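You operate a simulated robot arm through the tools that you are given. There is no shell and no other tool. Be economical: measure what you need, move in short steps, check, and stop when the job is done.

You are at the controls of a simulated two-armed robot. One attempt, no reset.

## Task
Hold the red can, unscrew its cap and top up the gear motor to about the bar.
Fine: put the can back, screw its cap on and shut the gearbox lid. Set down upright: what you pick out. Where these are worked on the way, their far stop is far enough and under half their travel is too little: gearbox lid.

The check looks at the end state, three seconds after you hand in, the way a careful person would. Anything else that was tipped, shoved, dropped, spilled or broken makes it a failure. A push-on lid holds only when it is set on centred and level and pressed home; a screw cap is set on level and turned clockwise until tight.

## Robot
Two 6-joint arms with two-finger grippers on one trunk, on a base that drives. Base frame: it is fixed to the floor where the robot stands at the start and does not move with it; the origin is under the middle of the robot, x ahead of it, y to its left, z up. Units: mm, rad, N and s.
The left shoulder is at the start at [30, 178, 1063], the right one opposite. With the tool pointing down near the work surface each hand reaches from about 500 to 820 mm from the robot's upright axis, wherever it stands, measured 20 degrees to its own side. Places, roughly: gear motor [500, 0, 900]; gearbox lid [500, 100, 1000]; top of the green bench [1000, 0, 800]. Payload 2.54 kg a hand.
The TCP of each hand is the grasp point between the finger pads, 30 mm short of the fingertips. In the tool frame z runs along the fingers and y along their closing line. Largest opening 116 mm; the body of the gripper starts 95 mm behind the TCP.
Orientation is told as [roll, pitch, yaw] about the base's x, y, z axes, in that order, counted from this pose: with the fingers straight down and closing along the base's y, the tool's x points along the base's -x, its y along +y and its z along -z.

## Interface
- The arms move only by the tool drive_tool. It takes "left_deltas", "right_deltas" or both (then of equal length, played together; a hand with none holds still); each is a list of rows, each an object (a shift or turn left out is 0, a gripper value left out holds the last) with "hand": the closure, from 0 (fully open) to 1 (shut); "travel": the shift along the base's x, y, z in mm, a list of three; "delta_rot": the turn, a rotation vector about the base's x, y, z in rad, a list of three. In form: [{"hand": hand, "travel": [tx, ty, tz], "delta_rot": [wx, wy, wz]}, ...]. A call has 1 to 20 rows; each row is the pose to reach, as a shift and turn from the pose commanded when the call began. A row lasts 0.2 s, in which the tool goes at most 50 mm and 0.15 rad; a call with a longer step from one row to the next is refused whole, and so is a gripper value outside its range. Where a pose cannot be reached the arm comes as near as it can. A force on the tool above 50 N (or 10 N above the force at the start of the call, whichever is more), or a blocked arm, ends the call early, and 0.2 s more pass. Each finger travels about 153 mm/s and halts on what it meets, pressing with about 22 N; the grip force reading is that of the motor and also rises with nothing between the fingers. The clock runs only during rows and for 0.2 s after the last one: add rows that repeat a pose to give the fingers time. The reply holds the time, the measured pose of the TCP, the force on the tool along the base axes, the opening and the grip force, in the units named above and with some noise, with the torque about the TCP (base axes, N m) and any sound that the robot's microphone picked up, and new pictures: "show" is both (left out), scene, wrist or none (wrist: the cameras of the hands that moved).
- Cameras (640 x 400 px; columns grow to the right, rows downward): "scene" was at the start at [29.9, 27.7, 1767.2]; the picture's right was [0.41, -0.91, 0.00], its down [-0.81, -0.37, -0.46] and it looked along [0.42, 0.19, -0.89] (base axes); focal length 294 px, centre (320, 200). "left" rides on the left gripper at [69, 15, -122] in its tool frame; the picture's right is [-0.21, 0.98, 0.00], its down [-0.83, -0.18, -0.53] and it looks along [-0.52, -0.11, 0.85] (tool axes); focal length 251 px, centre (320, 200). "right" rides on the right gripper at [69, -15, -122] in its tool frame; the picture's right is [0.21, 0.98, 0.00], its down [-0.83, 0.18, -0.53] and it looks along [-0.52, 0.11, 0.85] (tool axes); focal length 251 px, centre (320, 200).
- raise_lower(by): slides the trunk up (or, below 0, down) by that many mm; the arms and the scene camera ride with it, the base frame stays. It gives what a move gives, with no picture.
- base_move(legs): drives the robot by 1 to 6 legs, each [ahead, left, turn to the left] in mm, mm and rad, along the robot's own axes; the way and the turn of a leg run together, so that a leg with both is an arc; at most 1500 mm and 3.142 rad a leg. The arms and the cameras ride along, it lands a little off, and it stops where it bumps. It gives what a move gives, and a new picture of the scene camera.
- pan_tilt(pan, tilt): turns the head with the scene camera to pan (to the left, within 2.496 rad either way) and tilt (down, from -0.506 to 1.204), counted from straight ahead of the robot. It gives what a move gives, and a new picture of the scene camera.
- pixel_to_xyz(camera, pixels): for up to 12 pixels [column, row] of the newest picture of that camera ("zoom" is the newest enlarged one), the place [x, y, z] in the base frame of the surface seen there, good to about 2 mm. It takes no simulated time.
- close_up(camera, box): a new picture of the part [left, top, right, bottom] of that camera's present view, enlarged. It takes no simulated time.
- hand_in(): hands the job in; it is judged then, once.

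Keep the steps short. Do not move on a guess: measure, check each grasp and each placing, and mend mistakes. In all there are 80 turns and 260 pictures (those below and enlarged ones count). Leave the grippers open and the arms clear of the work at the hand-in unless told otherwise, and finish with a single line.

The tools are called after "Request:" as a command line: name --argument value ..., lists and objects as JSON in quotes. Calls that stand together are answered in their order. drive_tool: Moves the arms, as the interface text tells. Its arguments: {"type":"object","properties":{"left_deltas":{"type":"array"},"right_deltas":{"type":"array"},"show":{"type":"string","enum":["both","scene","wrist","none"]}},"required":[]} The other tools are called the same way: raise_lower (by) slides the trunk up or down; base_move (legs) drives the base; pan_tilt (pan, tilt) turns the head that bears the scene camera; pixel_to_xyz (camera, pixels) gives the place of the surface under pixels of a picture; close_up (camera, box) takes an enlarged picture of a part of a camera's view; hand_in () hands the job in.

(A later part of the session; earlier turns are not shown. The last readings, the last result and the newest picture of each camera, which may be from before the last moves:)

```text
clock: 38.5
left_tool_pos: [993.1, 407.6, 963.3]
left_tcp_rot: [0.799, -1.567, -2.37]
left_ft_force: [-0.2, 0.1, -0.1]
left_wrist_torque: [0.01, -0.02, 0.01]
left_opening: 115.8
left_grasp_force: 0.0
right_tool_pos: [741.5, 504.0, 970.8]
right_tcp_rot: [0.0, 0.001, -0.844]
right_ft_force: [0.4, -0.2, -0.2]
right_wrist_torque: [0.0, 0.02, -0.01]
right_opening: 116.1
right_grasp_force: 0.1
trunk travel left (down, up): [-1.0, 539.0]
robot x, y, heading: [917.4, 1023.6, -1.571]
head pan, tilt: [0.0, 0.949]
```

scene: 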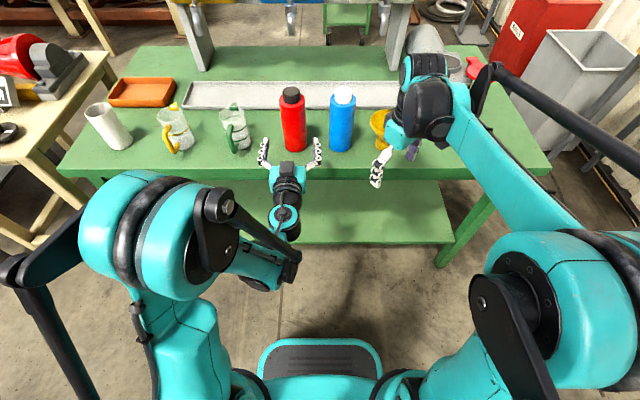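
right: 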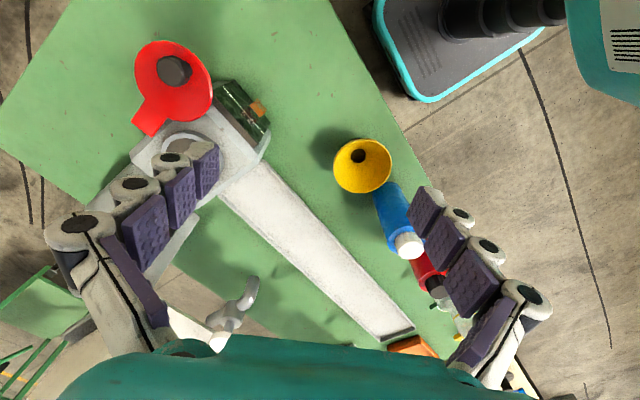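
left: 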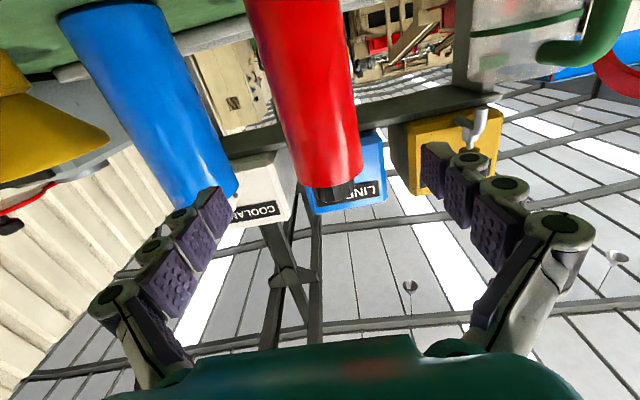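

The can lies centred between the fingers. I'll narrow the grip to about 90 mm, advance to y=286 at z≈948, then close.

Request:
drive_tool --left_deltas '[{"hand": 0.2, "travel": [1, 0, 0]}, {"travel": [1, -30, -4]}, {"travel": [1, -60, -8]}, {"travel": [1, -90, -12]}, {"travel": [1, -121, -15]}, {"travel": [1, -121, -15]}]' --show "both"

```text
clock: 39.9
left_tool_pos: [995.4, 286.9, 950.1]
left_tcp_rot: [0.842, -1.565, -2.415]
left_ft_force: [-0.6, 0.1, 0.4]
left_wrist_torque: [0.01, 0.0, -0.01]
left_opening: 92.6
left_grasp_force: 0.0
right_tool_pos: [740.6, 504.2, 969.8]
right_tcp_rot: [0.0, -0.001, -0.845]
right_ft_force: [0.5, -0.3, 0.0]
right_wrist_torque: [0.0, -0.03, -0.03]
right_opening: 116.0
right_grasp_force: 0.1
trunk travel left (down, up): [-1.0, 539.0]
robot x, y, heading: [918.5, 1021.4, -1.575]
head pan, tilt: [0.0, 0.949]
```

scene: 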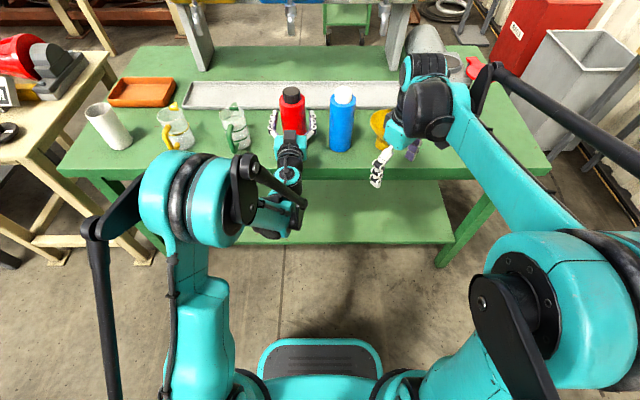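
left: 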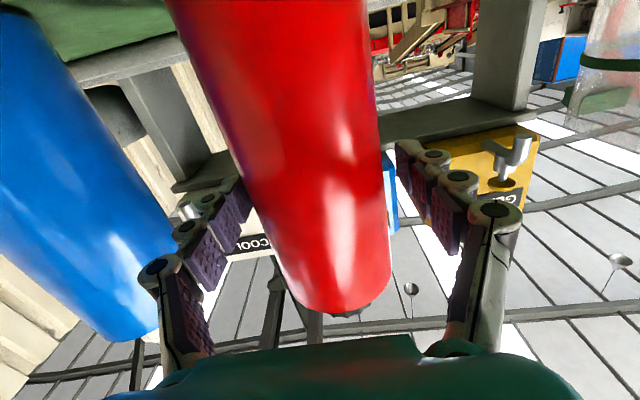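

The can is centred between the pads. Now I close and check the grip.

Request:
drive_tool --left_deltas '[{"hand": 0.5}, {"hand": 1}, {"hand": 1}, {"hand": 1}]' --show "none"

Request:
raise_lower --by 30

Request:
close_up --camera "scene" --box '[220, 60, 380, 170]'

```text
clock: 40.9
left_tool_pos: [995.9, 286.6, 949.3]
left_tcp_rot: [0.799, -1.565, -2.371]
left_ft_force: [0.5, 0.6, 0.0]
left_wrist_torque: [-0.01, -0.02, 0.0]
left_opening: 69.6
left_grasp_force: 22.0
right_tool_pos: [739.6, 503.0, 970.4]
right_tcp_rot: [-0.001, -0.001, -0.844]
right_ft_force: [0.5, 0.3, -0.7]
right_wrist_torque: [0.01, 0.02, -0.02]
right_opening: 116.0
right_grasp_force: 0.0
trunk travel left (down, up): [-1.0, 539.0]
robot x, y, heading: [917.8, 1021.0, -1.571]
head pan, tilt: [0.0, 0.949]
```

```text
clock: 41.6
left_tool_pos: [994.3, 286.4, 979.3]
left_tcp_rot: [0.738, -1.568, -2.31]
left_ft_force: [0.1, -0.2, -4.8]
left_wrist_torque: [-0.01, 0.0, -0.01]
left_opening: 69.8
left_grasp_force: 21.9
right_tool_pos: [739.3, 503.8, 998.7]
right_tcp_rot: [0.0, 0.0, -0.844]
right_ft_force: [-0.5, 0.1, -0.1]
right_wrist_torque: [0.01, 0.05, 0.0]
right_opening: 116.1
right_grasp_force: 0.1
trunk travel left (down, up): [-31.0, 509.0]
robot x, y, heading: [922.8, 1024.2, -1.576]
head pan, tilt: [0.0, 0.949]
```

```text
3.64 times, centred on (300, 115) of scene
```

zoom: 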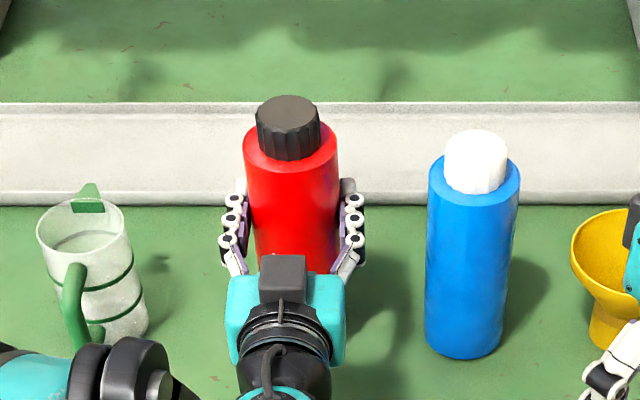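

The can is held (70 mm opening, about 4.8 N weight). I'll raise the trunk 244 mm, well above the bench things.

Request:
raise_lower --by 244

Request:
drive_tool --left_deltas '[{"travel": [-8, 30, 12]}, {"travel": [-16, 60, 24]}, {"travel": [-24, 90, 36]}, {"travel": [-32, 120, 42]}, {"travel": [-40, 150, 45]}, {"travel": [-50, 180, 47]}]' --right_deltas '[{"travel": [15, 0, 30], "delta_rot": [0, 0, -0.12]}, {"travel": [30, 0, 60], "delta_rot": [0, 0, -0.24]}, {"travel": [45, 0, 90], "delta_rot": [0, 0, -0.36]}, {"travel": [60, 0, 120], "delta_rot": [0, 0, -0.48]}, {"travel": [60, 0, 150], "delta_rot": [0, 0, -0.6]}, {"travel": [60, 0, 175], "delta_rot": [0, 0, -0.73]}]' --show "both"

```text
clock: 44.1
left_tool_pos: [995.3, 286.1, 1223.4]
left_tcp_rot: [0.75, -1.566, -2.322]
left_ft_force: [-0.2, 0.2, -4.4]
left_wrist_torque: [0.05, 0.0, 0.01]
left_opening: 69.8
left_grasp_force: 21.9
right_tool_pos: [740.3, 502.5, 1243.6]
right_tcp_rot: [0.0, 0.0, -0.843]
right_ft_force: [-0.2, -0.7, -0.4]
right_wrist_torque: [0.0, -0.01, 0.04]
right_opening: 115.9
right_grasp_force: 0.1
trunk travel left (down, up): [-275.0, 265.0]
robot x, y, heading: [922.4, 1024.2, -1.575]
head pan, tilt: [0.0, 0.949]
```

```text
clock: 45.5
left_tool_pos: [945.5, 469.3, 1271.0]
left_tcp_rot: [0.988, -1.566, -2.559]
left_ft_force: [0.6, 0.9, -4.8]
left_wrist_torque: [0.01, 0.0, -0.02]
left_opening: 69.6
left_grasp_force: 22.2
right_tool_pos: [800.1, 504.3, 1421.0]
right_tcp_rot: [0.0, 0.001, -1.577]
right_ft_force: [0.3, 0.6, -0.9]
right_wrist_torque: [-0.06, 0.01, -0.01]
right_opening: 115.8
right_grasp_force: 0.1
trunk travel left (down, up): [-275.0, 265.0]
robot x, y, heading: [919.1, 1020.8, -1.579]
head pan, tilt: [0.0, 0.949]
```

scene: 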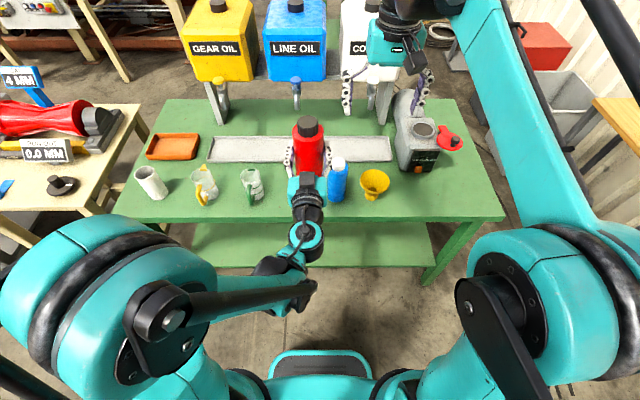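
right: 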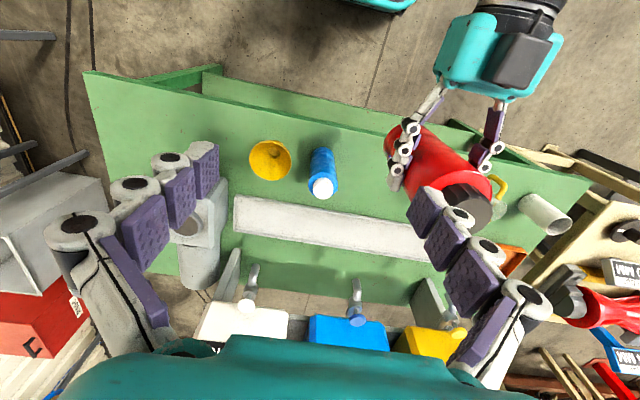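
left: 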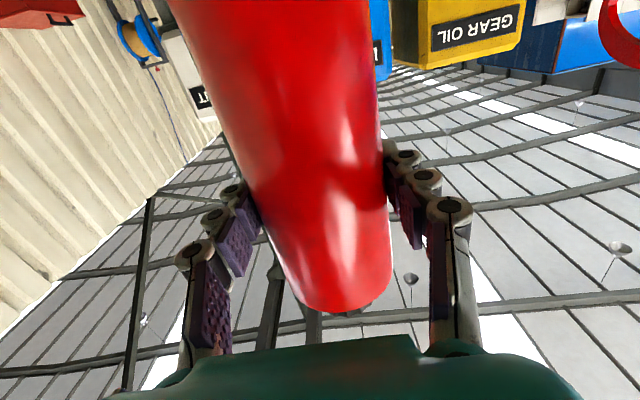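

The can is lifted. I'll measure the cap where it is now.

Request:
pixel_to_xyz --camera "scene" --pixels '[[308, 122], [300, 122], [316, 122], [308, 117], [308, 128], [308, 145], [298, 130], [320, 133]]'

Request:
pixel_to_xyz --camera "right" --pixels '[[470, 208], [450, 195], [475, 190], [480, 215]]'

```text
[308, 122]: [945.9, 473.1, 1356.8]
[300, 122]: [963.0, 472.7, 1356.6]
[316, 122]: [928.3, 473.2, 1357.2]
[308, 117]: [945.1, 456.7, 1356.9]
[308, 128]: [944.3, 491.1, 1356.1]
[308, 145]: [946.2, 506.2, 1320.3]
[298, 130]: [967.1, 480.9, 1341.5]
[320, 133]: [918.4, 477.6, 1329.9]
```

```text
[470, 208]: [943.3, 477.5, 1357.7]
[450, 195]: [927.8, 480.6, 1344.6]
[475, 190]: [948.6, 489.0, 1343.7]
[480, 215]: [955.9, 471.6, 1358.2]
```

The cap's centre is (945,471) and its top is at 1357. I'll bring the right hand above it, pre-turned clockwise by 1.35 rad for range.

Request:
drive_tool --right_deltas '[{"travel": [16, -4, 10], "delta_rot": [0, 0, -0.14]}, {"travel": [32, -7, 10], "delta_rot": [0, 0, -0.28]}, {"travel": [48, -11, 10], "delta_rot": [0, 0, -0.42]}, {"travel": [64, -15, 10], "delta_rot": [0, 0, -0.56]}, {"travel": [80, -19, 10], "delta_rot": [0, 0, -0.7]}, {"travel": [97, -23, 10], "delta_rot": [0, 0, -0.84]}, {"travel": [113, -26, 10], "delta_rot": [0, 0, -0.98]}, {"travel": [129, -30, 10], "delta_rot": [0, 0, -1.12]}, {"travel": [145, -33, 10], "delta_rot": [0, 0, -1.26]}, {"travel": [145, -33, 0], "delta_rot": [0, 0, -1.35]}]' --show "both"

```text
clock: 47.8
left_tool_pos: [944.2, 467.3, 1269.0]
left_tcp_rot: [0.883, -1.566, -2.454]
left_ft_force: [0.3, 0.4, -4.8]
left_wrist_torque: [0.01, 0.01, 0.01]
left_opening: 69.5
left_grasp_force: 21.8
right_tool_pos: [944.8, 469.7, 1419.0]
right_tcp_rot: [0.001, -0.001, -2.927]
right_ft_force: [0.0, -0.2, 0.6]
right_wrist_torque: [-0.01, -0.01, 0.0]
right_opening: 116.2
right_grasp_force: 0.1
trunk travel left (down, up): [-275.0, 265.0]
robot x, y, heading: [917.9, 1023.0, -1.578]
head pan, tilt: [0.0, 0.949]
```

scene: 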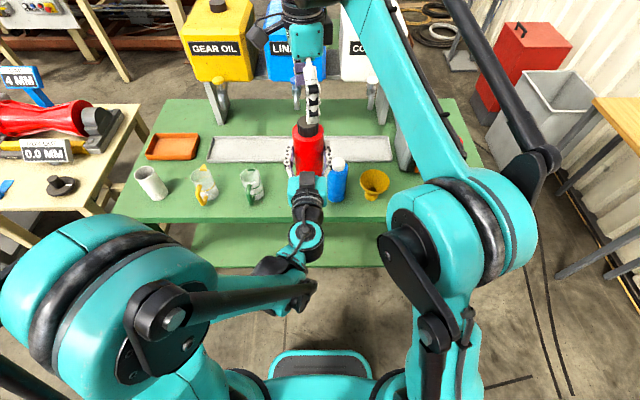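
right: 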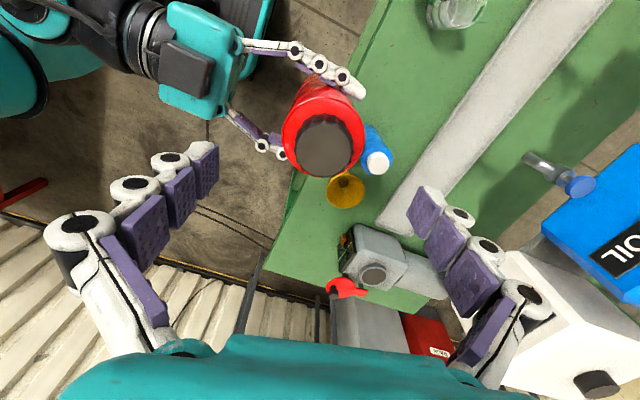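

Now I go straight down to z≈1366 and close on the cap.

Request:
drive_tool --right_deltas '[{"hand": 0.4, "travel": [0, 1, -20]}, {"travel": [0, 1, -40]}, {"travel": [0, 1, -53]}, {"travel": [0, 1, -53]}, {"hand": 0.7, "travel": [0, 1, -53]}, {"hand": 1, "travel": [0, 1, -53]}, {"hand": 1, "travel": [0, 1, -53]}]' --show "wrist"

Request:
close_up --camera "scene" --box '[250, 60, 370, 180]'

```text
clock: 49.4
left_tool_pos: [944.9, 467.5, 1270.0]
left_tcp_rot: [0.836, -1.565, -2.405]
left_ft_force: [-4.1, 11.0, -6.0]
left_wrist_torque: [-0.53, -0.23, -0.02]
left_opening: 69.4
left_grasp_force: 22.2
right_tool_pos: [945.8, 470.7, 1366.5]
right_tcp_rot: [0.0, 0.001, -2.926]
right_ft_force: [4.4, -11.2, 1.4]
right_wrist_torque: [-0.53, -0.18, 0.02]
right_opening: 47.4
right_grasp_force: 22.2
trunk travel left (down, up): [-275.0, 265.0]
robot x, y, heading: [922.1, 1019.0, -1.572]
head pan, tilt: [0.0, 0.949]
```

right: 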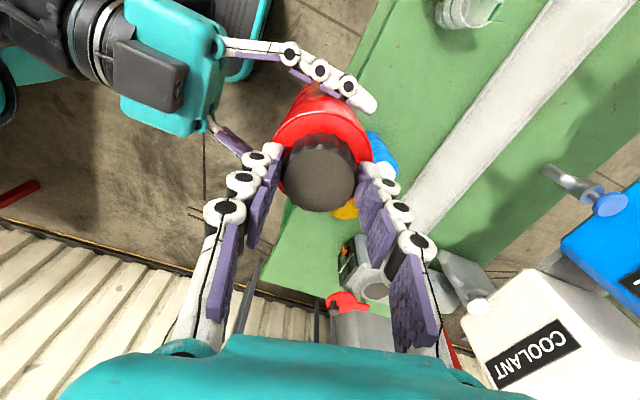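

```text
3.33 times, centred on (310, 120) of scene
```

zoom: 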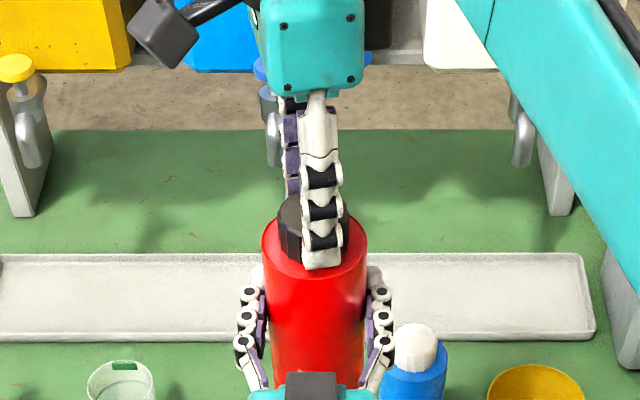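

The cap is gripped at 47 mm. I'll turn it counter-clockwise about 1 rad, with a small shift to ease the 11 N side force, and read the torque.

Request:
drive_tool --right_deltas '[{"travel": [0.5, -1.5, 0], "delta_rot": [0, 0, 0.14]}, {"travel": [0.5, -1.5, 0.1], "delta_rot": [0, 0, 0.28]}, {"travel": [0.5, -1.5, 0.2], "delta_rot": [0, 0, 0.42]}, {"travel": [0.5, -1.5, 0.3], "delta_rot": [0, 0, 0.56]}, {"travel": [0.5, -1.5, 0.4], "delta_rot": [0, 0, 0.7]}, {"travel": [0.5, -1.5, 0.5], "delta_rot": [0, 0, 0.84]}, {"travel": [0.5, -1.5, 0.6], "delta_rot": [0, 0, 0.98]}]' --show "wrist"

```text
clock: 51.0
left_tool_pos: [945.8, 467.1, 1269.1]
left_tcp_rot: [0.627, -1.567, -2.201]
left_ft_force: [5.7, -5.3, -3.9]
left_wrist_torque: [0.47, 0.18, -0.01]
left_opening: 69.3
left_grasp_force: 22.1
right_tool_pos: [946.9, 469.6, 1366.7]
right_tcp_rot: [-0.001, -0.001, -1.943]
right_ft_force: [-5.9, 5.9, 0.0]
right_wrist_torque: [0.1, 0.4, -0.01]
right_opening: 47.1
right_grasp_force: 21.8
trunk travel left (down, up): [-275.0, 265.0]
robot x, y, heading: [920.2, 1020.5, -1.572]
head pan, tilt: [0.0, 0.949]
```

right: 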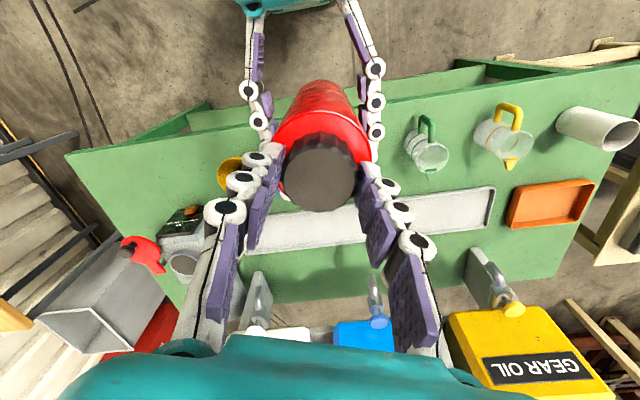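

Torque is near zero, so the cap is turning. I'll continue another 2 rad, and watch whether it rises.

Request:
drive_tool --right_deltas '[{"travel": [-0.5, 0.5, 0], "delta_rot": [0, 0, 0.14]}, {"travel": [-0.5, 0.5, 0.2], "delta_rot": [0, 0, 0.28]}, {"travel": [-0.5, 0.5, 0.3], "delta_rot": [0, 0, 0.42]}, {"travel": [-0.5, 0.5, 0.4], "delta_rot": [0, 0, 0.56]}, {"travel": [-0.5, 0.5, 0.5], "delta_rot": [0, 0, 0.7]}, {"travel": [-0.5, 0.5, 0.6], "delta_rot": [0, 0, 0.84]}, {"travel": [-0.5, 0.5, 0.7], "delta_rot": [0, 0, 0.98]}, {"travel": [-0.5, 0.5, 0.8], "delta_rot": [0, 0, 1.12]}, {"travel": [-0.5, 0.5, 0.9], "delta_rot": [0, 0, 1.26]}, {"travel": [-0.5, 0.5, 1], "delta_rot": [0, 0, 1.4]}, {"travel": [-0.5, 0.5, 1.1], "delta_rot": [0, 0, 1.54]}, {"travel": [-0.5, 0.5, 1.2], "delta_rot": [0, 0, 1.68]}, {"travel": [-0.5, 0.5, 1.3], "delta_rot": [0, 0, 1.82]}, {"travel": [-0.5, 0.5, 1.4], "delta_rot": [0, 0, 1.96]}]' --show "wrist"

Request:
close_up --camera "scene" --box '[250, 60, 370, 180]'

```text
clock: 54.0
left_tool_pos: [944.9, 467.6, 1269.1]
left_tcp_rot: [0.836, -1.565, -2.409]
left_ft_force: [4.7, 8.1, -7.0]
left_wrist_torque: [-0.58, 0.1, 0.09]
left_opening: 69.3
left_grasp_force: 22.0
right_tool_pos: [945.7, 471.3, 1367.5]
right_tcp_rot: [-0.001, 0.001, 0.016]
right_ft_force: [-5.8, -8.6, 2.9]
right_wrist_torque: [-0.3, 0.44, -0.11]
right_opening: 46.2
right_grasp_force: 22.3
trunk travel left (down, up): [-275.0, 265.0]
robot x, y, heading: [919.0, 1021.2, -1.574]
head pan, tilt: [0.0, 0.949]
```

right: 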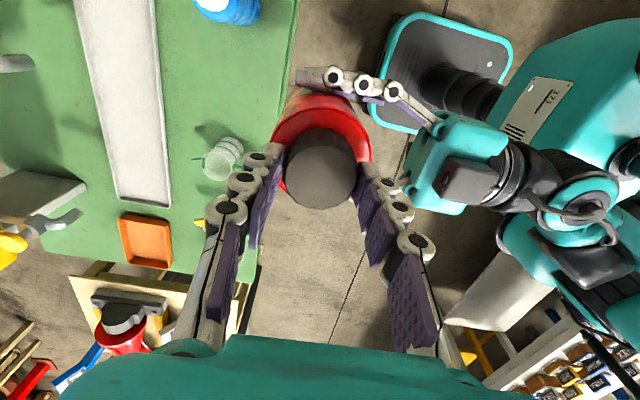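

```text
3.33 times, centred on (310, 120) of scene
```

zoom: 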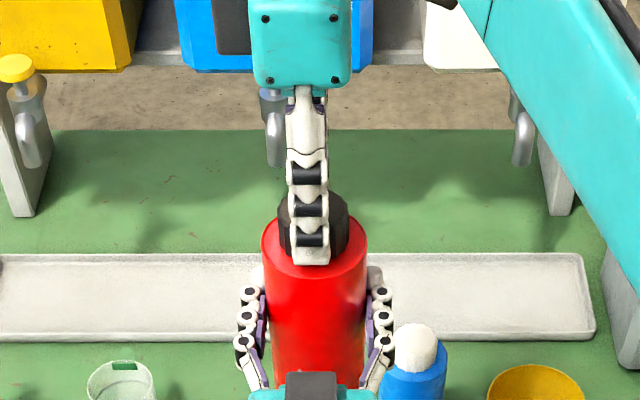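

I'll measure whether the cap has risen.

Request:
pixel_to_xyz --camera "right" --pixels '[[318, 175], [310, 165], [330, 180], [320, 130], [280, 140], [362, 140], [320, 115]]'

```text
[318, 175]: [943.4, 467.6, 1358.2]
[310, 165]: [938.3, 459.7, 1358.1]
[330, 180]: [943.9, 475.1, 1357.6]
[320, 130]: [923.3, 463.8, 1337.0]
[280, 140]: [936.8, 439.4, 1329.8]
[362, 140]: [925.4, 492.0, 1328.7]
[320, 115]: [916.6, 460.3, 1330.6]
```

It has hardly risen (≈1 mm). I'll turn another 1.1 rad, then pull up gently by 3 mm.

Request:
drive_tool --right_deltas '[{"travel": [0.5, -1, 0.2], "delta_rot": [0, 0, 0.14]}, {"travel": [0.5, -1, 0.4], "delta_rot": [0, 0, 0.28]}, {"travel": [0.5, -1, 0.6], "delta_rot": [0, 0, 0.42]}, {"travel": [0.5, -1, 0.8], "delta_rot": [0, 0, 0.56]}, {"travel": [0.5, -1, 1], "delta_rot": [0, 0, 0.7]}, {"travel": [0.5, -1, 1.2], "delta_rot": [0, 0, 0.84]}, {"travel": [0.5, -1, 1.4], "delta_rot": [0, 0, 0.98]}, {"travel": [0.5, -1, 1.5], "delta_rot": [0, 0, 1.1]}, {"travel": [0.5, -1, 3], "delta_rot": [0, 0, 1.1]}]' --show "wrist"

```text
clock: 56.0
left_tool_pos: [945.1, 468.8, 1269.8]
left_tcp_rot: [0.799, -1.565, -2.368]
left_ft_force: [0.3, 0.6, -3.8]
left_wrist_torque: [0.0, 0.01, -0.01]
left_opening: 69.4
left_grasp_force: 21.9
right_tool_pos: [945.4, 470.6, 1371.8]
right_tcp_rot: [-0.001, 0.001, 1.117]
right_ft_force: [0.4, -0.2, -0.6]
right_wrist_torque: [0.01, -0.05, 0.01]
right_opening: 46.0
right_grasp_force: 22.1
trunk travel left (down, up): [-275.0, 265.0]
robot x, y, heading: [921.9, 1019.7, -1.57]
head pan, tilt: [0.0, 0.949]
```

right: 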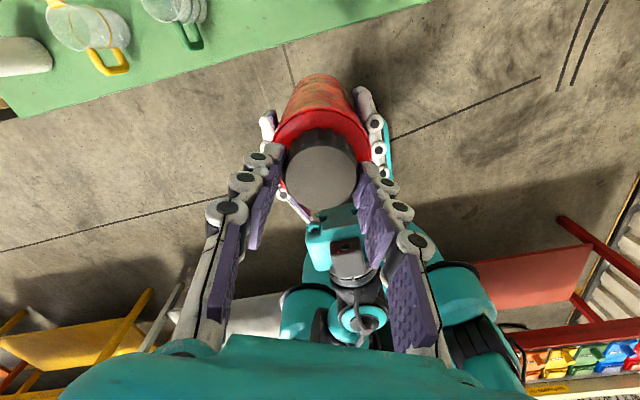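

The forces vanished, so the cap is free. I'll lift it straight up 70 mm and check.

Request:
drive_tool --right_deltas '[{"travel": [0, 0, 20]}, {"travel": [0, 0, 45]}, {"travel": [0, 0, 80]}, {"travel": [-40, 10, 90], "delta_rot": [0, 0, -0.14]}, {"travel": [-80, 20, 90], "delta_rot": [0, 0, -0.28]}, {"travel": [-120, 30, 90], "delta_rot": [0, 0, -0.42]}]' --show "both"

Request:
close_up --camera "scene" --box '[260, 30, 400, 170]'

```text
clock: 57.4
left_tool_pos: [944.7, 467.7, 1269.1]
left_tcp_rot: [1.047, -1.564, -2.616]
left_ft_force: [-0.7, 0.7, -3.5]
left_wrist_torque: [0.02, 0.0, 0.03]
left_opening: 69.7
left_grasp_force: 21.5
right_tool_pos: [824.1, 499.4, 1461.2]
right_tcp_rot: [-0.002, 0.001, 0.695]
right_ft_force: [-1.2, -0.1, 0.0]
right_wrist_torque: [-0.03, -0.05, 0.0]
right_opening: 46.0
right_grasp_force: 21.6
trunk travel left (down, up): [-275.0, 265.0]
robot x, y, heading: [920.5, 1018.6, -1.579]
head pan, tilt: [0.0, 0.949]
```

scene: 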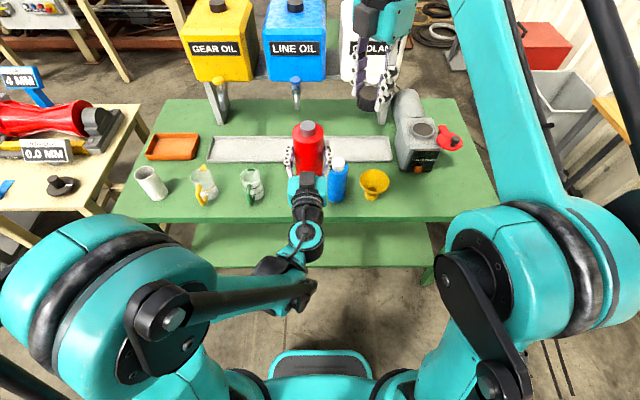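
right: 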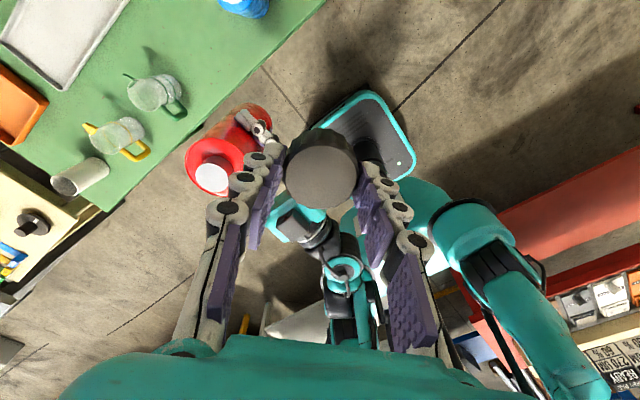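

```text
2.86 times, centred on (330, 100) of scene
```

zoom: 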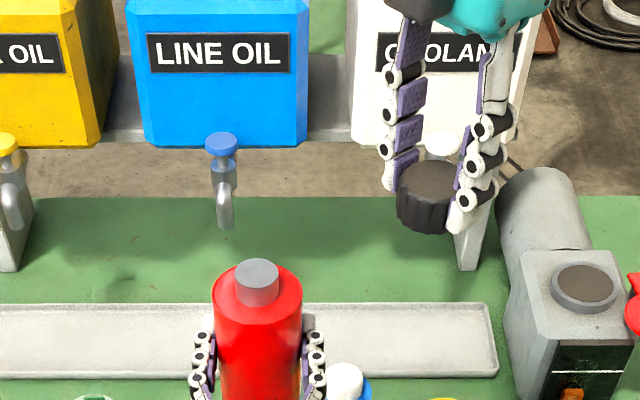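

The cap is off and held by the right hand, and the neck is bare. I'll measure the neck top and the gearbox mouth.

Request:
pixel_to_xyz --camera "zoom" --pixels '[[258, 268], [240, 268], [275, 268], [258, 282], [585, 283], [552, 285], [617, 287], [585, 262], [585, 311], [560, 280], [610, 285], [430, 180]]'

Request:
close_up --camera "scene" --box '[390, 100, 470, 180]'

```text
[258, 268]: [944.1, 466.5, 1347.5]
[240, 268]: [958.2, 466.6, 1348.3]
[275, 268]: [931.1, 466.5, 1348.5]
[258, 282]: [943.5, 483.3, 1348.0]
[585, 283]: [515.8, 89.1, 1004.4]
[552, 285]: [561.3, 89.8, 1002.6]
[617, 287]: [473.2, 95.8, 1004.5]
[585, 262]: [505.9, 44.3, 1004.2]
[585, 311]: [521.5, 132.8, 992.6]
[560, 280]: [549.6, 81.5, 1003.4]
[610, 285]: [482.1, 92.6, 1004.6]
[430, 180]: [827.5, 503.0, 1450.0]
```

```text
5.00 times, centred on (430, 140) of scene
```

zoom: 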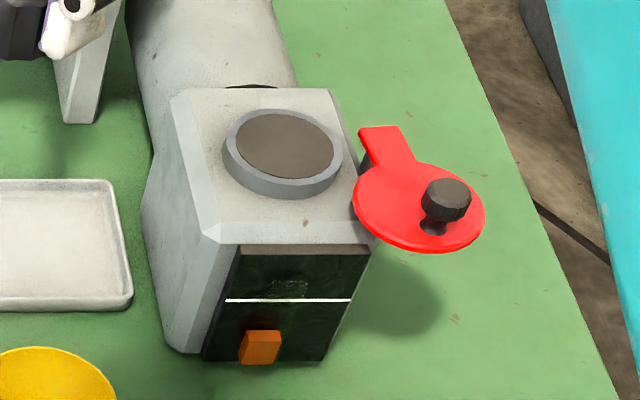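

The mouth centre is ≈(517,88), its rim at z 1004, inner radius ≈35. The neck top is 78 mm above the grasp. I'll drive over to the gearbox (slide right 540, then ahead 210) with the open can upright at z≈1270.

Request:
base_move --legs '[[0, -270, 0], [0, -270, 0], [210, 0, 0]]'

Request:
raise_lower --by -130

Request:
pan_tilt --pan 0.15 --tilt 0.95

```text
clock: 62.0
left_tool_pos: [401.7, 260.4, 1269.5]
left_tcp_rot: [0.717, -1.566, -2.289]
left_ft_force: [0.3, -1.1, -3.5]
left_wrist_torque: [0.0, 0.03, -0.01]
left_opening: 69.5
left_grasp_force: 22.1
right_tool_pos: [281.9, 291.9, 1460.8]
right_tcp_rot: [0.0, -0.001, 0.694]
right_ft_force: [0.1, -0.1, -0.1]
right_wrist_torque: [0.01, 0.0, 0.05]
right_opening: 44.5
right_grasp_force: 22.0
trunk travel left (down, up): [-275.0, 265.0]
robot x, y, heading: [378.4, 818.6, -1.575]
head pan, tilt: [0.0, 0.949]
```

scene: 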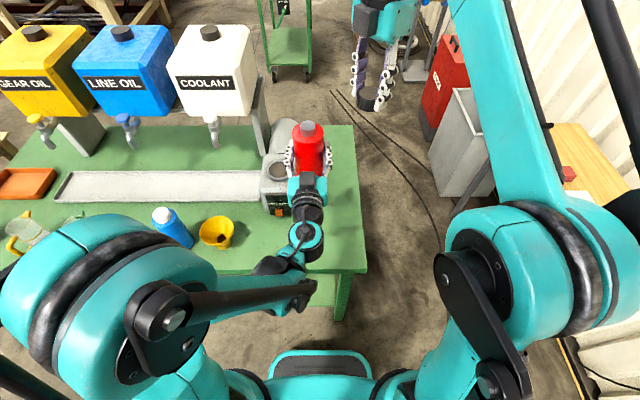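

```text
clock: 63.6
left_tool_pos: [400.4, 260.8, 1139.5]
left_tcp_rot: [0.824, -1.564, -2.396]
left_ft_force: [-0.4, 0.2, -4.1]
left_wrist_torque: [0.01, -0.02, 0.03]
left_opening: 69.5
left_grasp_force: 21.9
right_tool_pos: [281.0, 293.2, 1330.6]
right_tcp_rot: [-0.001, 0.001, 0.694]
right_ft_force: [0.6, -0.7, -0.7]
right_wrist_torque: [0.0, -0.02, 0.0]
right_opening: 44.9
right_grasp_force: 22.1
trunk travel left (down, up): [-145.0, 395.0]
robot x, y, heading: [377.1, 818.7, -1.573]
head pan, tilt: [0.0, 0.949]
```

```text
clock: 64.3
left_tool_pos: [401.2, 260.8, 1139.5]
left_tcp_rot: [0.787, -1.565, -2.36]
left_ft_force: [-0.6, -0.4, -3.6]
left_wrist_torque: [0.0, -0.04, 0.01]
left_opening: 69.3
left_grasp_force: 21.8
right_tool_pos: [281.7, 292.8, 1330.4]
right_tcp_rot: [0.0, -0.001, 0.694]
right_ft_force: [0.0, 0.2, -0.6]
right_wrist_torque: [0.01, -0.03, -0.02]
right_opening: 44.6
right_grasp_force: 22.2
trunk travel left (down, up): [-145.0, 395.0]
robot x, y, heading: [378.8, 815.2, -1.574]
head pan, tilt: [0.15, 0.949]
```

scene: 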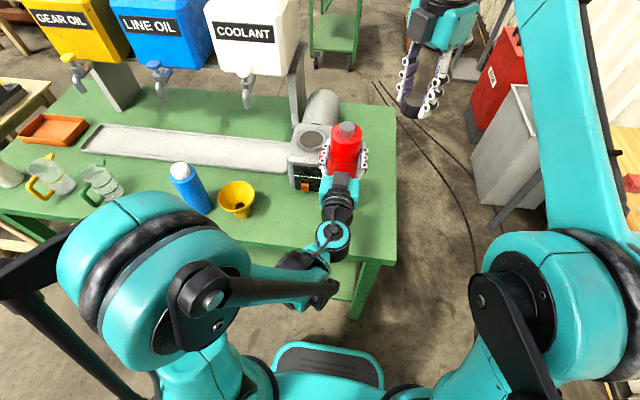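

Upright and steady. Next, the left hand goes to x≈521 and tips slowly to 0.7 rad towards −y (no flow is expected yet), with the neck heading for the mouth.

Request:
drive_tool --left_deltas '[{"travel": [30, 0, 5]}, {"travel": [60, 0, 10]}, {"travel": [90, 0, 10]}, {"travel": [120, 0, 10]}, {"travel": [120, -10, 5], "delta_rot": [0.12, 0, 0]}, {"travel": [120, -20, -5], "delta_rot": [0.24, 0, 0]}, {"travel": [120, -30, -15], "delta_rot": [0.36, 0, 0]}, {"travel": [120, -40, -25], "delta_rot": [0.48, 0, 0]}, {"travel": [120, -50, -35], "delta_rot": [0.6, 0, 0]}, {"travel": [120, -58, -45], "delta_rot": [0.7, 0, 0]}, {"travel": [120, -58, -45], "delta_rot": [0.7, 0, 0]}]' --show "both"

Request:
close_up --camera "scene" --box '[230, 80, 410, 220]'

```text
clock: 66.7
left_tool_pos: [520.8, 202.8, 1094.7]
left_tcp_rot: [0.003, -0.865, -1.576]
left_ft_force: [0.2, -0.2, -4.7]
left_wrist_torque: [-0.07, 0.0, 0.0]
left_opening: 69.1
left_grasp_force: 22.0
left hand out of reach, approached as far as the arm can: row 5
right_tool_pos: [282.9, 294.4, 1331.7]
right_tcp_rot: [0.0, -0.001, 0.694]
right_ft_force: [0.2, 0.5, 0.1]
right_wrist_torque: [-0.03, 0.01, -0.03]
right_opening: 44.8
right_grasp_force: 22.3
trunk travel left (down, up): [-145.0, 395.0]
robot x, y, heading: [376.5, 815.1, -1.572]
head pan, tilt: [0.15, 0.949]
```

scene: 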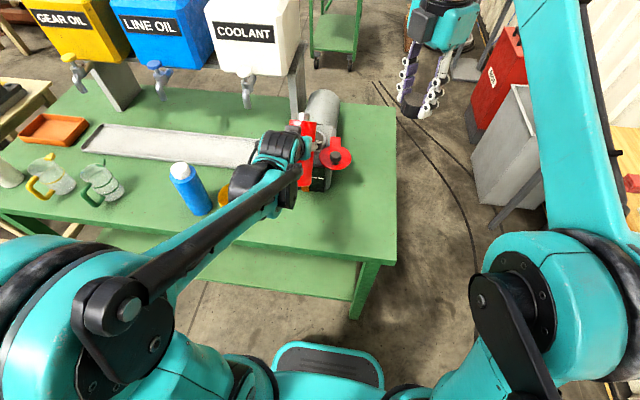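
left: 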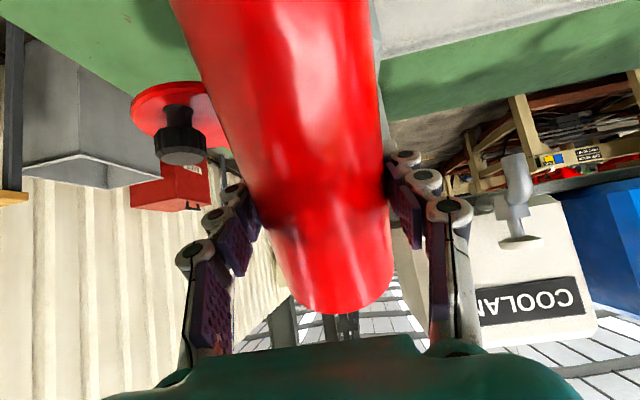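

```text
2.86 times, centred on (320, 150) of scene
```

zoom: 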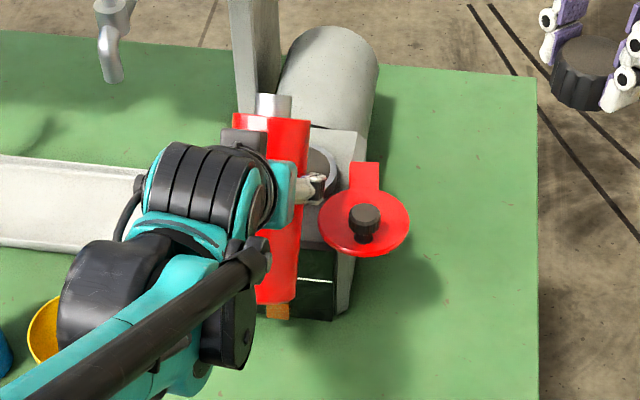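

Tipped to about 0.7 rad. I'll see how much of the window the scene camera still shows.

Request:
close_up --camera "scene" --box '[300, 155, 350, 200]'

```text
8.89 times, centred on (325, 178) of scene
```

zoom: 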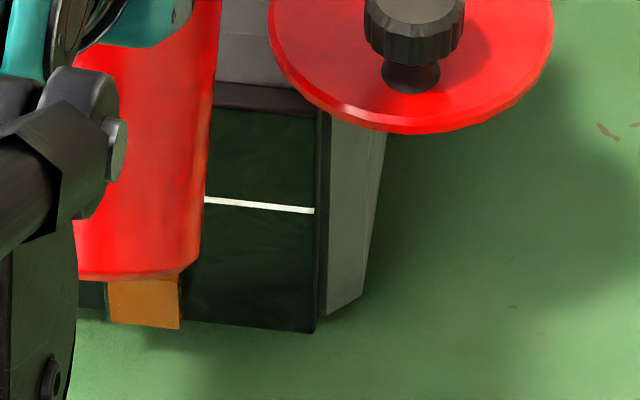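

The can hides the sight column. I'll lift 90 mm, shift the base 140 mm to −x for a better side view, and bring the hand back.

Request:
drive_tool --left_deltas '[{"travel": [0, 0, 30], "delta_rot": [-0.1, 0, 0]}, {"travel": [0, 0, 60], "delta_rot": [-0.2, 0, 0]}, {"travel": [0, 0, 90], "delta_rot": [-0.3, 0, 0]}]' --show "none"

Request:
base_move --legs '[[0, -140, 0]]'

Request:
drive_tool --left_deltas '[{"travel": [35, 0, 0]}, {"travel": [70, 0, 0]}, {"travel": [105, 0, 0]}, {"travel": [140, 0, 0]}, {"travel": [140, 0, -30], "delta_rot": [0.1, 0, 0]}, {"travel": [140, 0, -60], "delta_rot": [0.2, 0, 0]}, {"travel": [140, 0, -90], "delta_rot": [0.3, 0, 0]}, {"travel": [140, 0, -90], "delta_rot": [0.3, 0, 0]}]' --show "scene"

```text
clock: 67.5
left_tool_pos: [521.0, 202.7, 1185.7]
left_tcp_rot: [0.006, -1.169, -1.58]
left_ft_force: [-1.0, 0.6, -4.2]
left_wrist_torque: [0.0, 0.01, 0.01]
left_opening: 69.4
left_grasp_force: 22.0
right_tool_pos: [282.2, 294.7, 1331.4]
right_tcp_rot: [-0.001, -0.001, 0.696]
right_ft_force: [-0.6, -0.9, -0.2]
right_wrist_torque: [0.0, -0.03, -0.05]
right_opening: 44.5
right_grasp_force: 21.7
trunk travel left (down, up): [-145.0, 395.0]
robot x, y, heading: [375.2, 814.1, -1.58]
head pan, tilt: [0.15, 0.949]
```

```text
clock: 68.8
left_tool_pos: [379.2, 204.2, 1185.8]
left_tcp_rot: [0.011, -1.167, -1.581]
left_ft_force: [-0.2, 0.9, -4.0]
left_wrist_torque: [-0.01, -0.04, 0.06]
left_opening: 69.4
left_grasp_force: 22.0
right_tool_pos: [139.1, 293.3, 1331.3]
right_tcp_rot: [0.0, -0.002, 0.695]
right_ft_force: [-1.5, 0.4, 0.4]
right_wrist_torque: [0.01, -0.09, 0.03]
right_opening: 44.7
right_grasp_force: 21.9
trunk travel left (down, up): [-145.0, 395.0]
robot x, y, heading: [237.3, 813.1, -1.573]
head pan, tilt: [0.15, 0.949]
```

scene: 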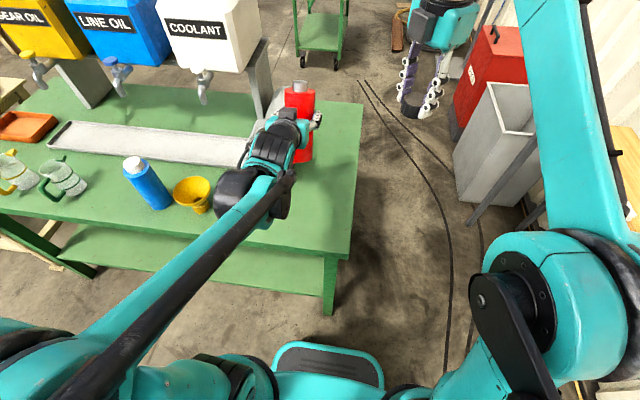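

```text
clock: 70.6
left_tool_pos: [521.0, 202.2, 1093.9]
left_tcp_rot: [0.001, -0.868, -1.576]
left_ft_force: [0.5, 1.2, -3.5]
left_wrist_torque: [-0.08, -0.02, -0.01]
left_opening: 69.2
left_grasp_force: 22.2
right_tool_pos: [141.0, 294.5, 1331.2]
right_tcp_rot: [0.0, 0.0, 0.696]
right_ft_force: [0.4, 0.1, -0.2]
right_wrist_torque: [-0.03, -0.02, -0.02]
right_opening: 44.6
right_grasp_force: 22.0
trunk travel left (down, up): [-145.0, 395.0]
robot x, y, heading: [236.4, 815.6, -1.575]
head pan, tilt: [0.15, 0.949]
```

scene: 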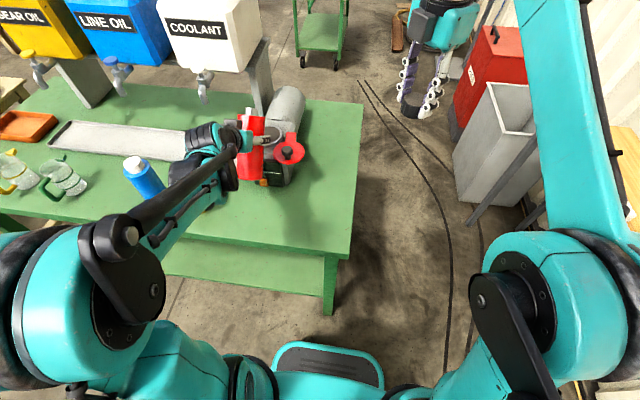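

The view of the window is better now. I'll tip on slowly to 1.0 rad with TCP at about (521,182,1066), then look.

Request:
drive_tool --left_deltas '[{"travel": [0, -7, -10], "delta_rot": [0.1, 0, 0]}, {"travel": [0, -14, -20], "delta_rot": [0.2, 0, 0]}, {"travel": [0, -20, -27], "delta_rot": [0.3, 0, 0]}, {"travel": [0, -20, -27], "delta_rot": [0.3, 0, 0]}]' --show "none"

Request:
close_up --camera "scene" --box '[215, 85, 335, 200]'

Request:
close_up --camera "scene" --box '[250, 155, 300, 195]'

```text
clock: 71.6
left_tool_pos: [520.3, 184.0, 1068.3]
left_tcp_rot: [0.001, -0.566, -1.574]
left_ft_force: [-0.2, 0.0, -4.6]
left_wrist_torque: [-0.08, 0.0, -0.02]
left_opening: 69.4
left_grasp_force: 22.1
right_tool_pos: [141.1, 293.7, 1331.0]
right_tcp_rot: [0.001, 0.0, 0.695]
right_ft_force: [0.0, -0.5, 0.1]
right_wrist_torque: [-0.06, 0.03, 0.01]
right_opening: 44.6
right_grasp_force: 21.6
trunk travel left (down, up): [-145.0, 395.0]
robot x, y, heading: [239.5, 816.0, -1.578]
head pan, tilt: [0.15, 0.949]
```

```text
3.48 times, centred on (275, 142) of scene
```

zoom: 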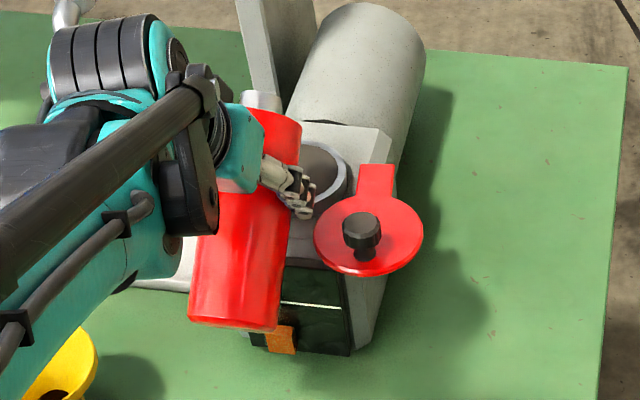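

```text
10.00 times, centred on (275, 175) of scene
```

zoom: 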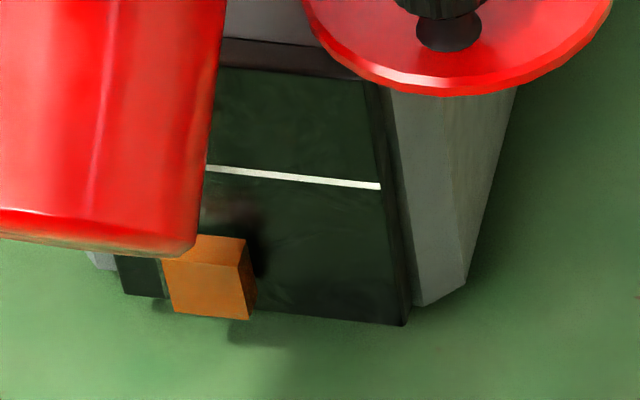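

The level column stays visible and there is no flow yet. Next I tip to 1.15 rad.

Request:
drive_tool --left_deltas '[{"travel": [0, 0, -1], "delta_rot": [0.08, 0, 0]}, {"travel": [0, 0, -1], "delta_rot": [0.15, 0, 0]}, {"travel": [0, 0, -1], "delta_rot": [0.15, 0, 0]}]' --show "scene"

Request:
close_up --camera "scene" --box '[215, 85, 335, 200]'

Request:
pixel_to_xyz --camera "zoom" --pixels '[[258, 100], [262, 108], [268, 100], [345, 300], [275, 330], [330, 160]]'

```text
clock: 72.4
left_tool_pos: [520.2, 182.4, 1066.8]
left_tcp_rot: [0.0, -0.418, -1.575]
left_ft_force: [-0.5, -0.1, -3.7]
left_wrist_torque: [-0.08, 0.0, 0.0]
left_opening: 69.0
left_grasp_force: 21.5
right_tool_pos: [141.6, 292.3, 1330.6]
right_tcp_rot: [0.001, 0.0, 0.697]
right_ft_force: [-0.3, -0.1, -0.3]
right_wrist_torque: [0.0, 0.02, 0.06]
right_opening: 45.0
right_grasp_force: 22.3
trunk travel left (down, up): [-145.0, 395.0]
robot x, y, heading: [234.0, 813.5, -1.575]
head pan, tilt: [0.15, 0.949]
```

scene: 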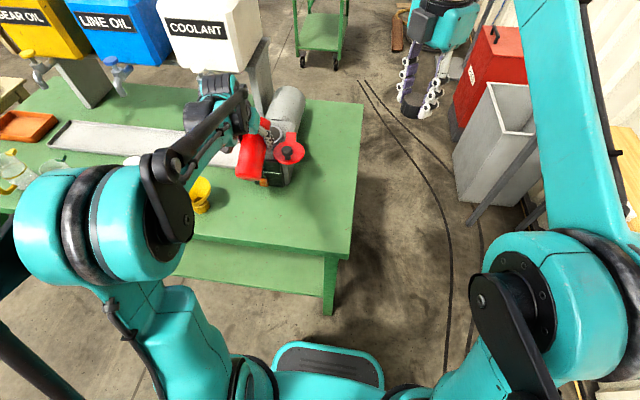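

```text
3.48 times, centred on (275, 142) of scene
```

zoom: 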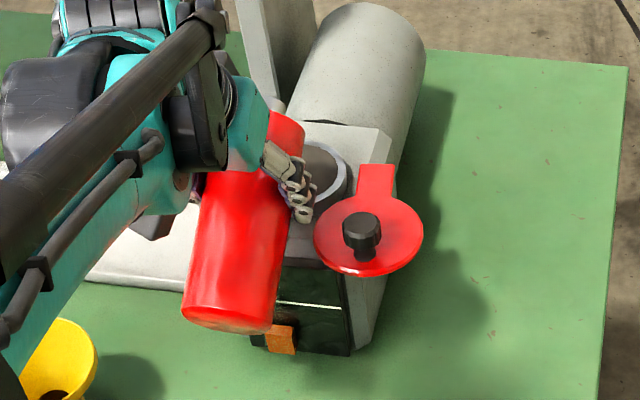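

```text
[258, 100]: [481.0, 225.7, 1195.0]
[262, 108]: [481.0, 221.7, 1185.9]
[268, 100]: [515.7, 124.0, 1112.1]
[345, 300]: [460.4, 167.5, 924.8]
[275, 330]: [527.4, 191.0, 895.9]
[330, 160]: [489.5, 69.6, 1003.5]
```

Still no flow. I'll tip to 1.3 rad.

Request:
drive_tool --left_deltas '[{"delta_rot": [0.08, 0, 0]}, {"delta_rot": [0.15, 0, 0]}, {"delta_rot": [0.15, 0, 0]}]' --show "none"

Request:
close_up --camera "scene" --box '[230, 110, 310, 190]'

```text
clock: 73.2
left_tool_pos: [521.1, 183.4, 1067.9]
left_tcp_rot: [-0.001, -0.268, -1.574]
left_ft_force: [0.0, 0.3, -3.9]
left_wrist_torque: [-0.12, 0.03, 0.0]
left_opening: 69.3
left_grasp_force: 22.0
right_tool_pos: [140.1, 293.7, 1330.9]
right_tcp_rot: [0.0, -0.001, 0.694]
right_ft_force: [0.0, -0.4, -0.7]
right_wrist_torque: [0.02, -0.01, -0.02]
right_opening: 44.8
right_grasp_force: 22.3
trunk travel left (down, up): [-145.0, 395.0]
robot x, y, heading: [232.1, 817.8, -1.573]
head pan, tilt: [0.15, 0.949]
```

```text
5.00 times, centred on (270, 150) of scene
```

zoom: 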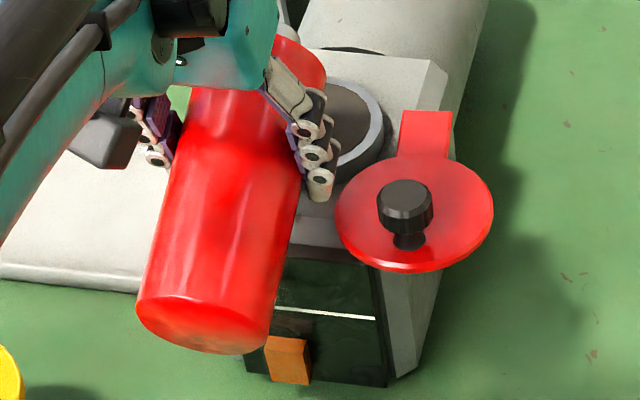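

Still none; the weight is unchanged. On to 1.45 rad.

Request:
drive_tool --left_deltas '[{"travel": [0, 0, -2], "delta_rot": [0.08, 0, 0]}, {"travel": [0, 0, -4], "delta_rot": [0.15, 0, 0]}, {"travel": [0, 0, -4], "delta_rot": [0.15, 0, 0]}]' --show "none"

Request:
close_up --camera "scene" --box '[230, 110, 310, 190]'

```text
clock: 74.0
left_tool_pos: [520.8, 183.6, 1062.8]
left_tcp_rot: [0.0, -0.117, -1.576]
left_ft_force: [-0.5, 0.1, -3.6]
left_wrist_torque: [-0.09, -0.01, 0.0]
left_opening: 69.6
left_grasp_force: 22.2
right_tool_pos: [141.7, 293.0, 1329.9]
right_tcp_rot: [0.001, 0.0, 0.695]
right_ft_force: [-0.8, 0.2, -0.1]
right_wrist_torque: [-0.01, 0.01, 0.01]
right_opening: 44.5
right_grasp_force: 21.6
trunk travel left (down, up): [-145.0, 395.0]
robot x, y, heading: [235.9, 815.6, -1.575]
head pan, tilt: [0.15, 0.949]
```

```text
5.00 times, centred on (270, 150) of scene
```

zoom: 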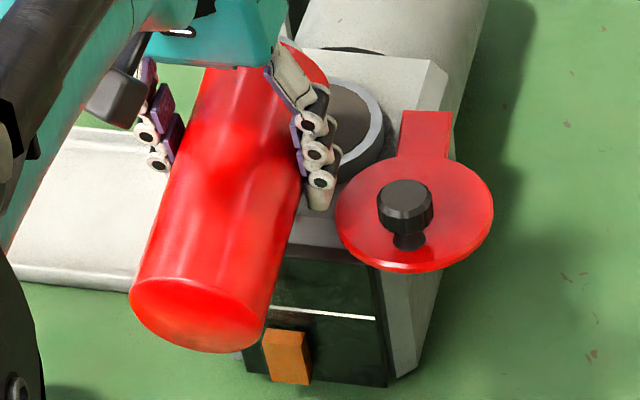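

The orange block's top moved up slightly, so flow has begun. I'll hold 0.4 s and check the level.

Request:
drive_tool --left_deltas '[{}, {}]' --show "none"

Request:
close_up --camera "scene" --box '[250, 155, 300, 195]'

Request:
pixel_to_xyz --camera "zoom" --pixels '[[205, 225], [215, 235], [205, 250], [200, 270], [300, 180]]'

```text
clock: 74.6
left_tool_pos: [520.2, 184.4, 1063.2]
left_tcp_rot: [-0.002, -0.117, -1.576]
left_ft_force: [0.4, 1.4, -3.7]
left_wrist_torque: [-0.07, 0.0, 0.0]
left_opening: 69.3
left_grasp_force: 22.2
right_tool_pos: [140.4, 292.1, 1330.8]
right_tcp_rot: [-0.001, 0.0, 0.695]
right_ft_force: [0.4, 0.4, -0.7]
right_wrist_torque: [0.0, -0.03, -0.03]
right_opening: 44.7
right_grasp_force: 21.8
trunk travel left (down, up): [-145.0, 395.0]
robot x, y, heading: [238.6, 817.3, -1.576]
head pan, tilt: [0.15, 0.949]
```

```text
10.00 times, centred on (275, 175) of scene
```

zoom: 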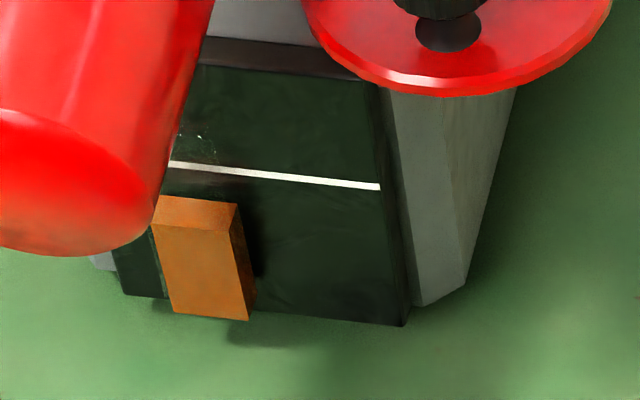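

```text
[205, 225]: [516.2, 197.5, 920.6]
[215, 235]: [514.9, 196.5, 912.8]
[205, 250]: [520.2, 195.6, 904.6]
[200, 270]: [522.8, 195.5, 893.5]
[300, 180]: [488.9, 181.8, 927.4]
```

The level is already about z 920 and rising fast. I'll tip back now.

Request:
drive_tool --left_deltas '[{"travel": [0, 0, 1], "delta_rot": [-0.14, 0, 0]}, {"travel": [0, 0, 2], "delta_rot": [-0.28, 0, 0]}, {"travel": [0, 0, 4], "delta_rot": [-0.42, 0, 0]}]' --show "none"

Request:
close_up --camera "scene" --box '[250, 155, 300, 195]'

Request:
pixel_to_xyz --camera "zoom" --pixels '[[205, 195], [215, 200], [225, 205], [215, 215], [230, 220], [300, 180]]'

```text
clock: 75.4
left_tool_pos: [520.3, 183.5, 1068.4]
left_tcp_rot: [0.0, -0.54, -1.574]
left_ft_force: [0.3, -0.3, -3.3]
left_wrist_torque: [-0.04, -0.01, 0.0]
left_opening: 69.5
left_grasp_force: 22.5
right_tool_pos: [140.6, 294.5, 1330.9]
right_tcp_rot: [0.0, -0.001, 0.694]
right_ft_force: [-0.3, 0.5, 0.1]
right_wrist_torque: [-0.04, 0.02, 0.0]
right_opening: 44.7
right_grasp_force: 21.9
trunk travel left (down, up): [-145.0, 395.0]
robot x, y, heading: [236.5, 814.6, -1.575]
head pan, tilt: [0.15, 0.949]
```

```text
10.00 times, centred on (275, 175) of scene
```

zoom: 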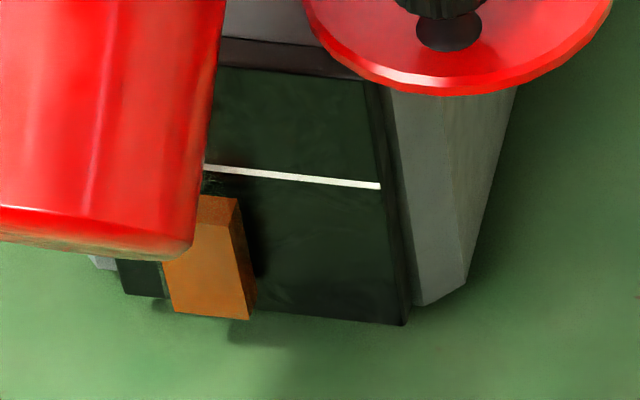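

```text
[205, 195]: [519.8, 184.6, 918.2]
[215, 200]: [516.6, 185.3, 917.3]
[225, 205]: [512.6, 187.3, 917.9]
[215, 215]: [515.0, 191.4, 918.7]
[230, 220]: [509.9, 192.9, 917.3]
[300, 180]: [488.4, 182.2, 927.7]
```

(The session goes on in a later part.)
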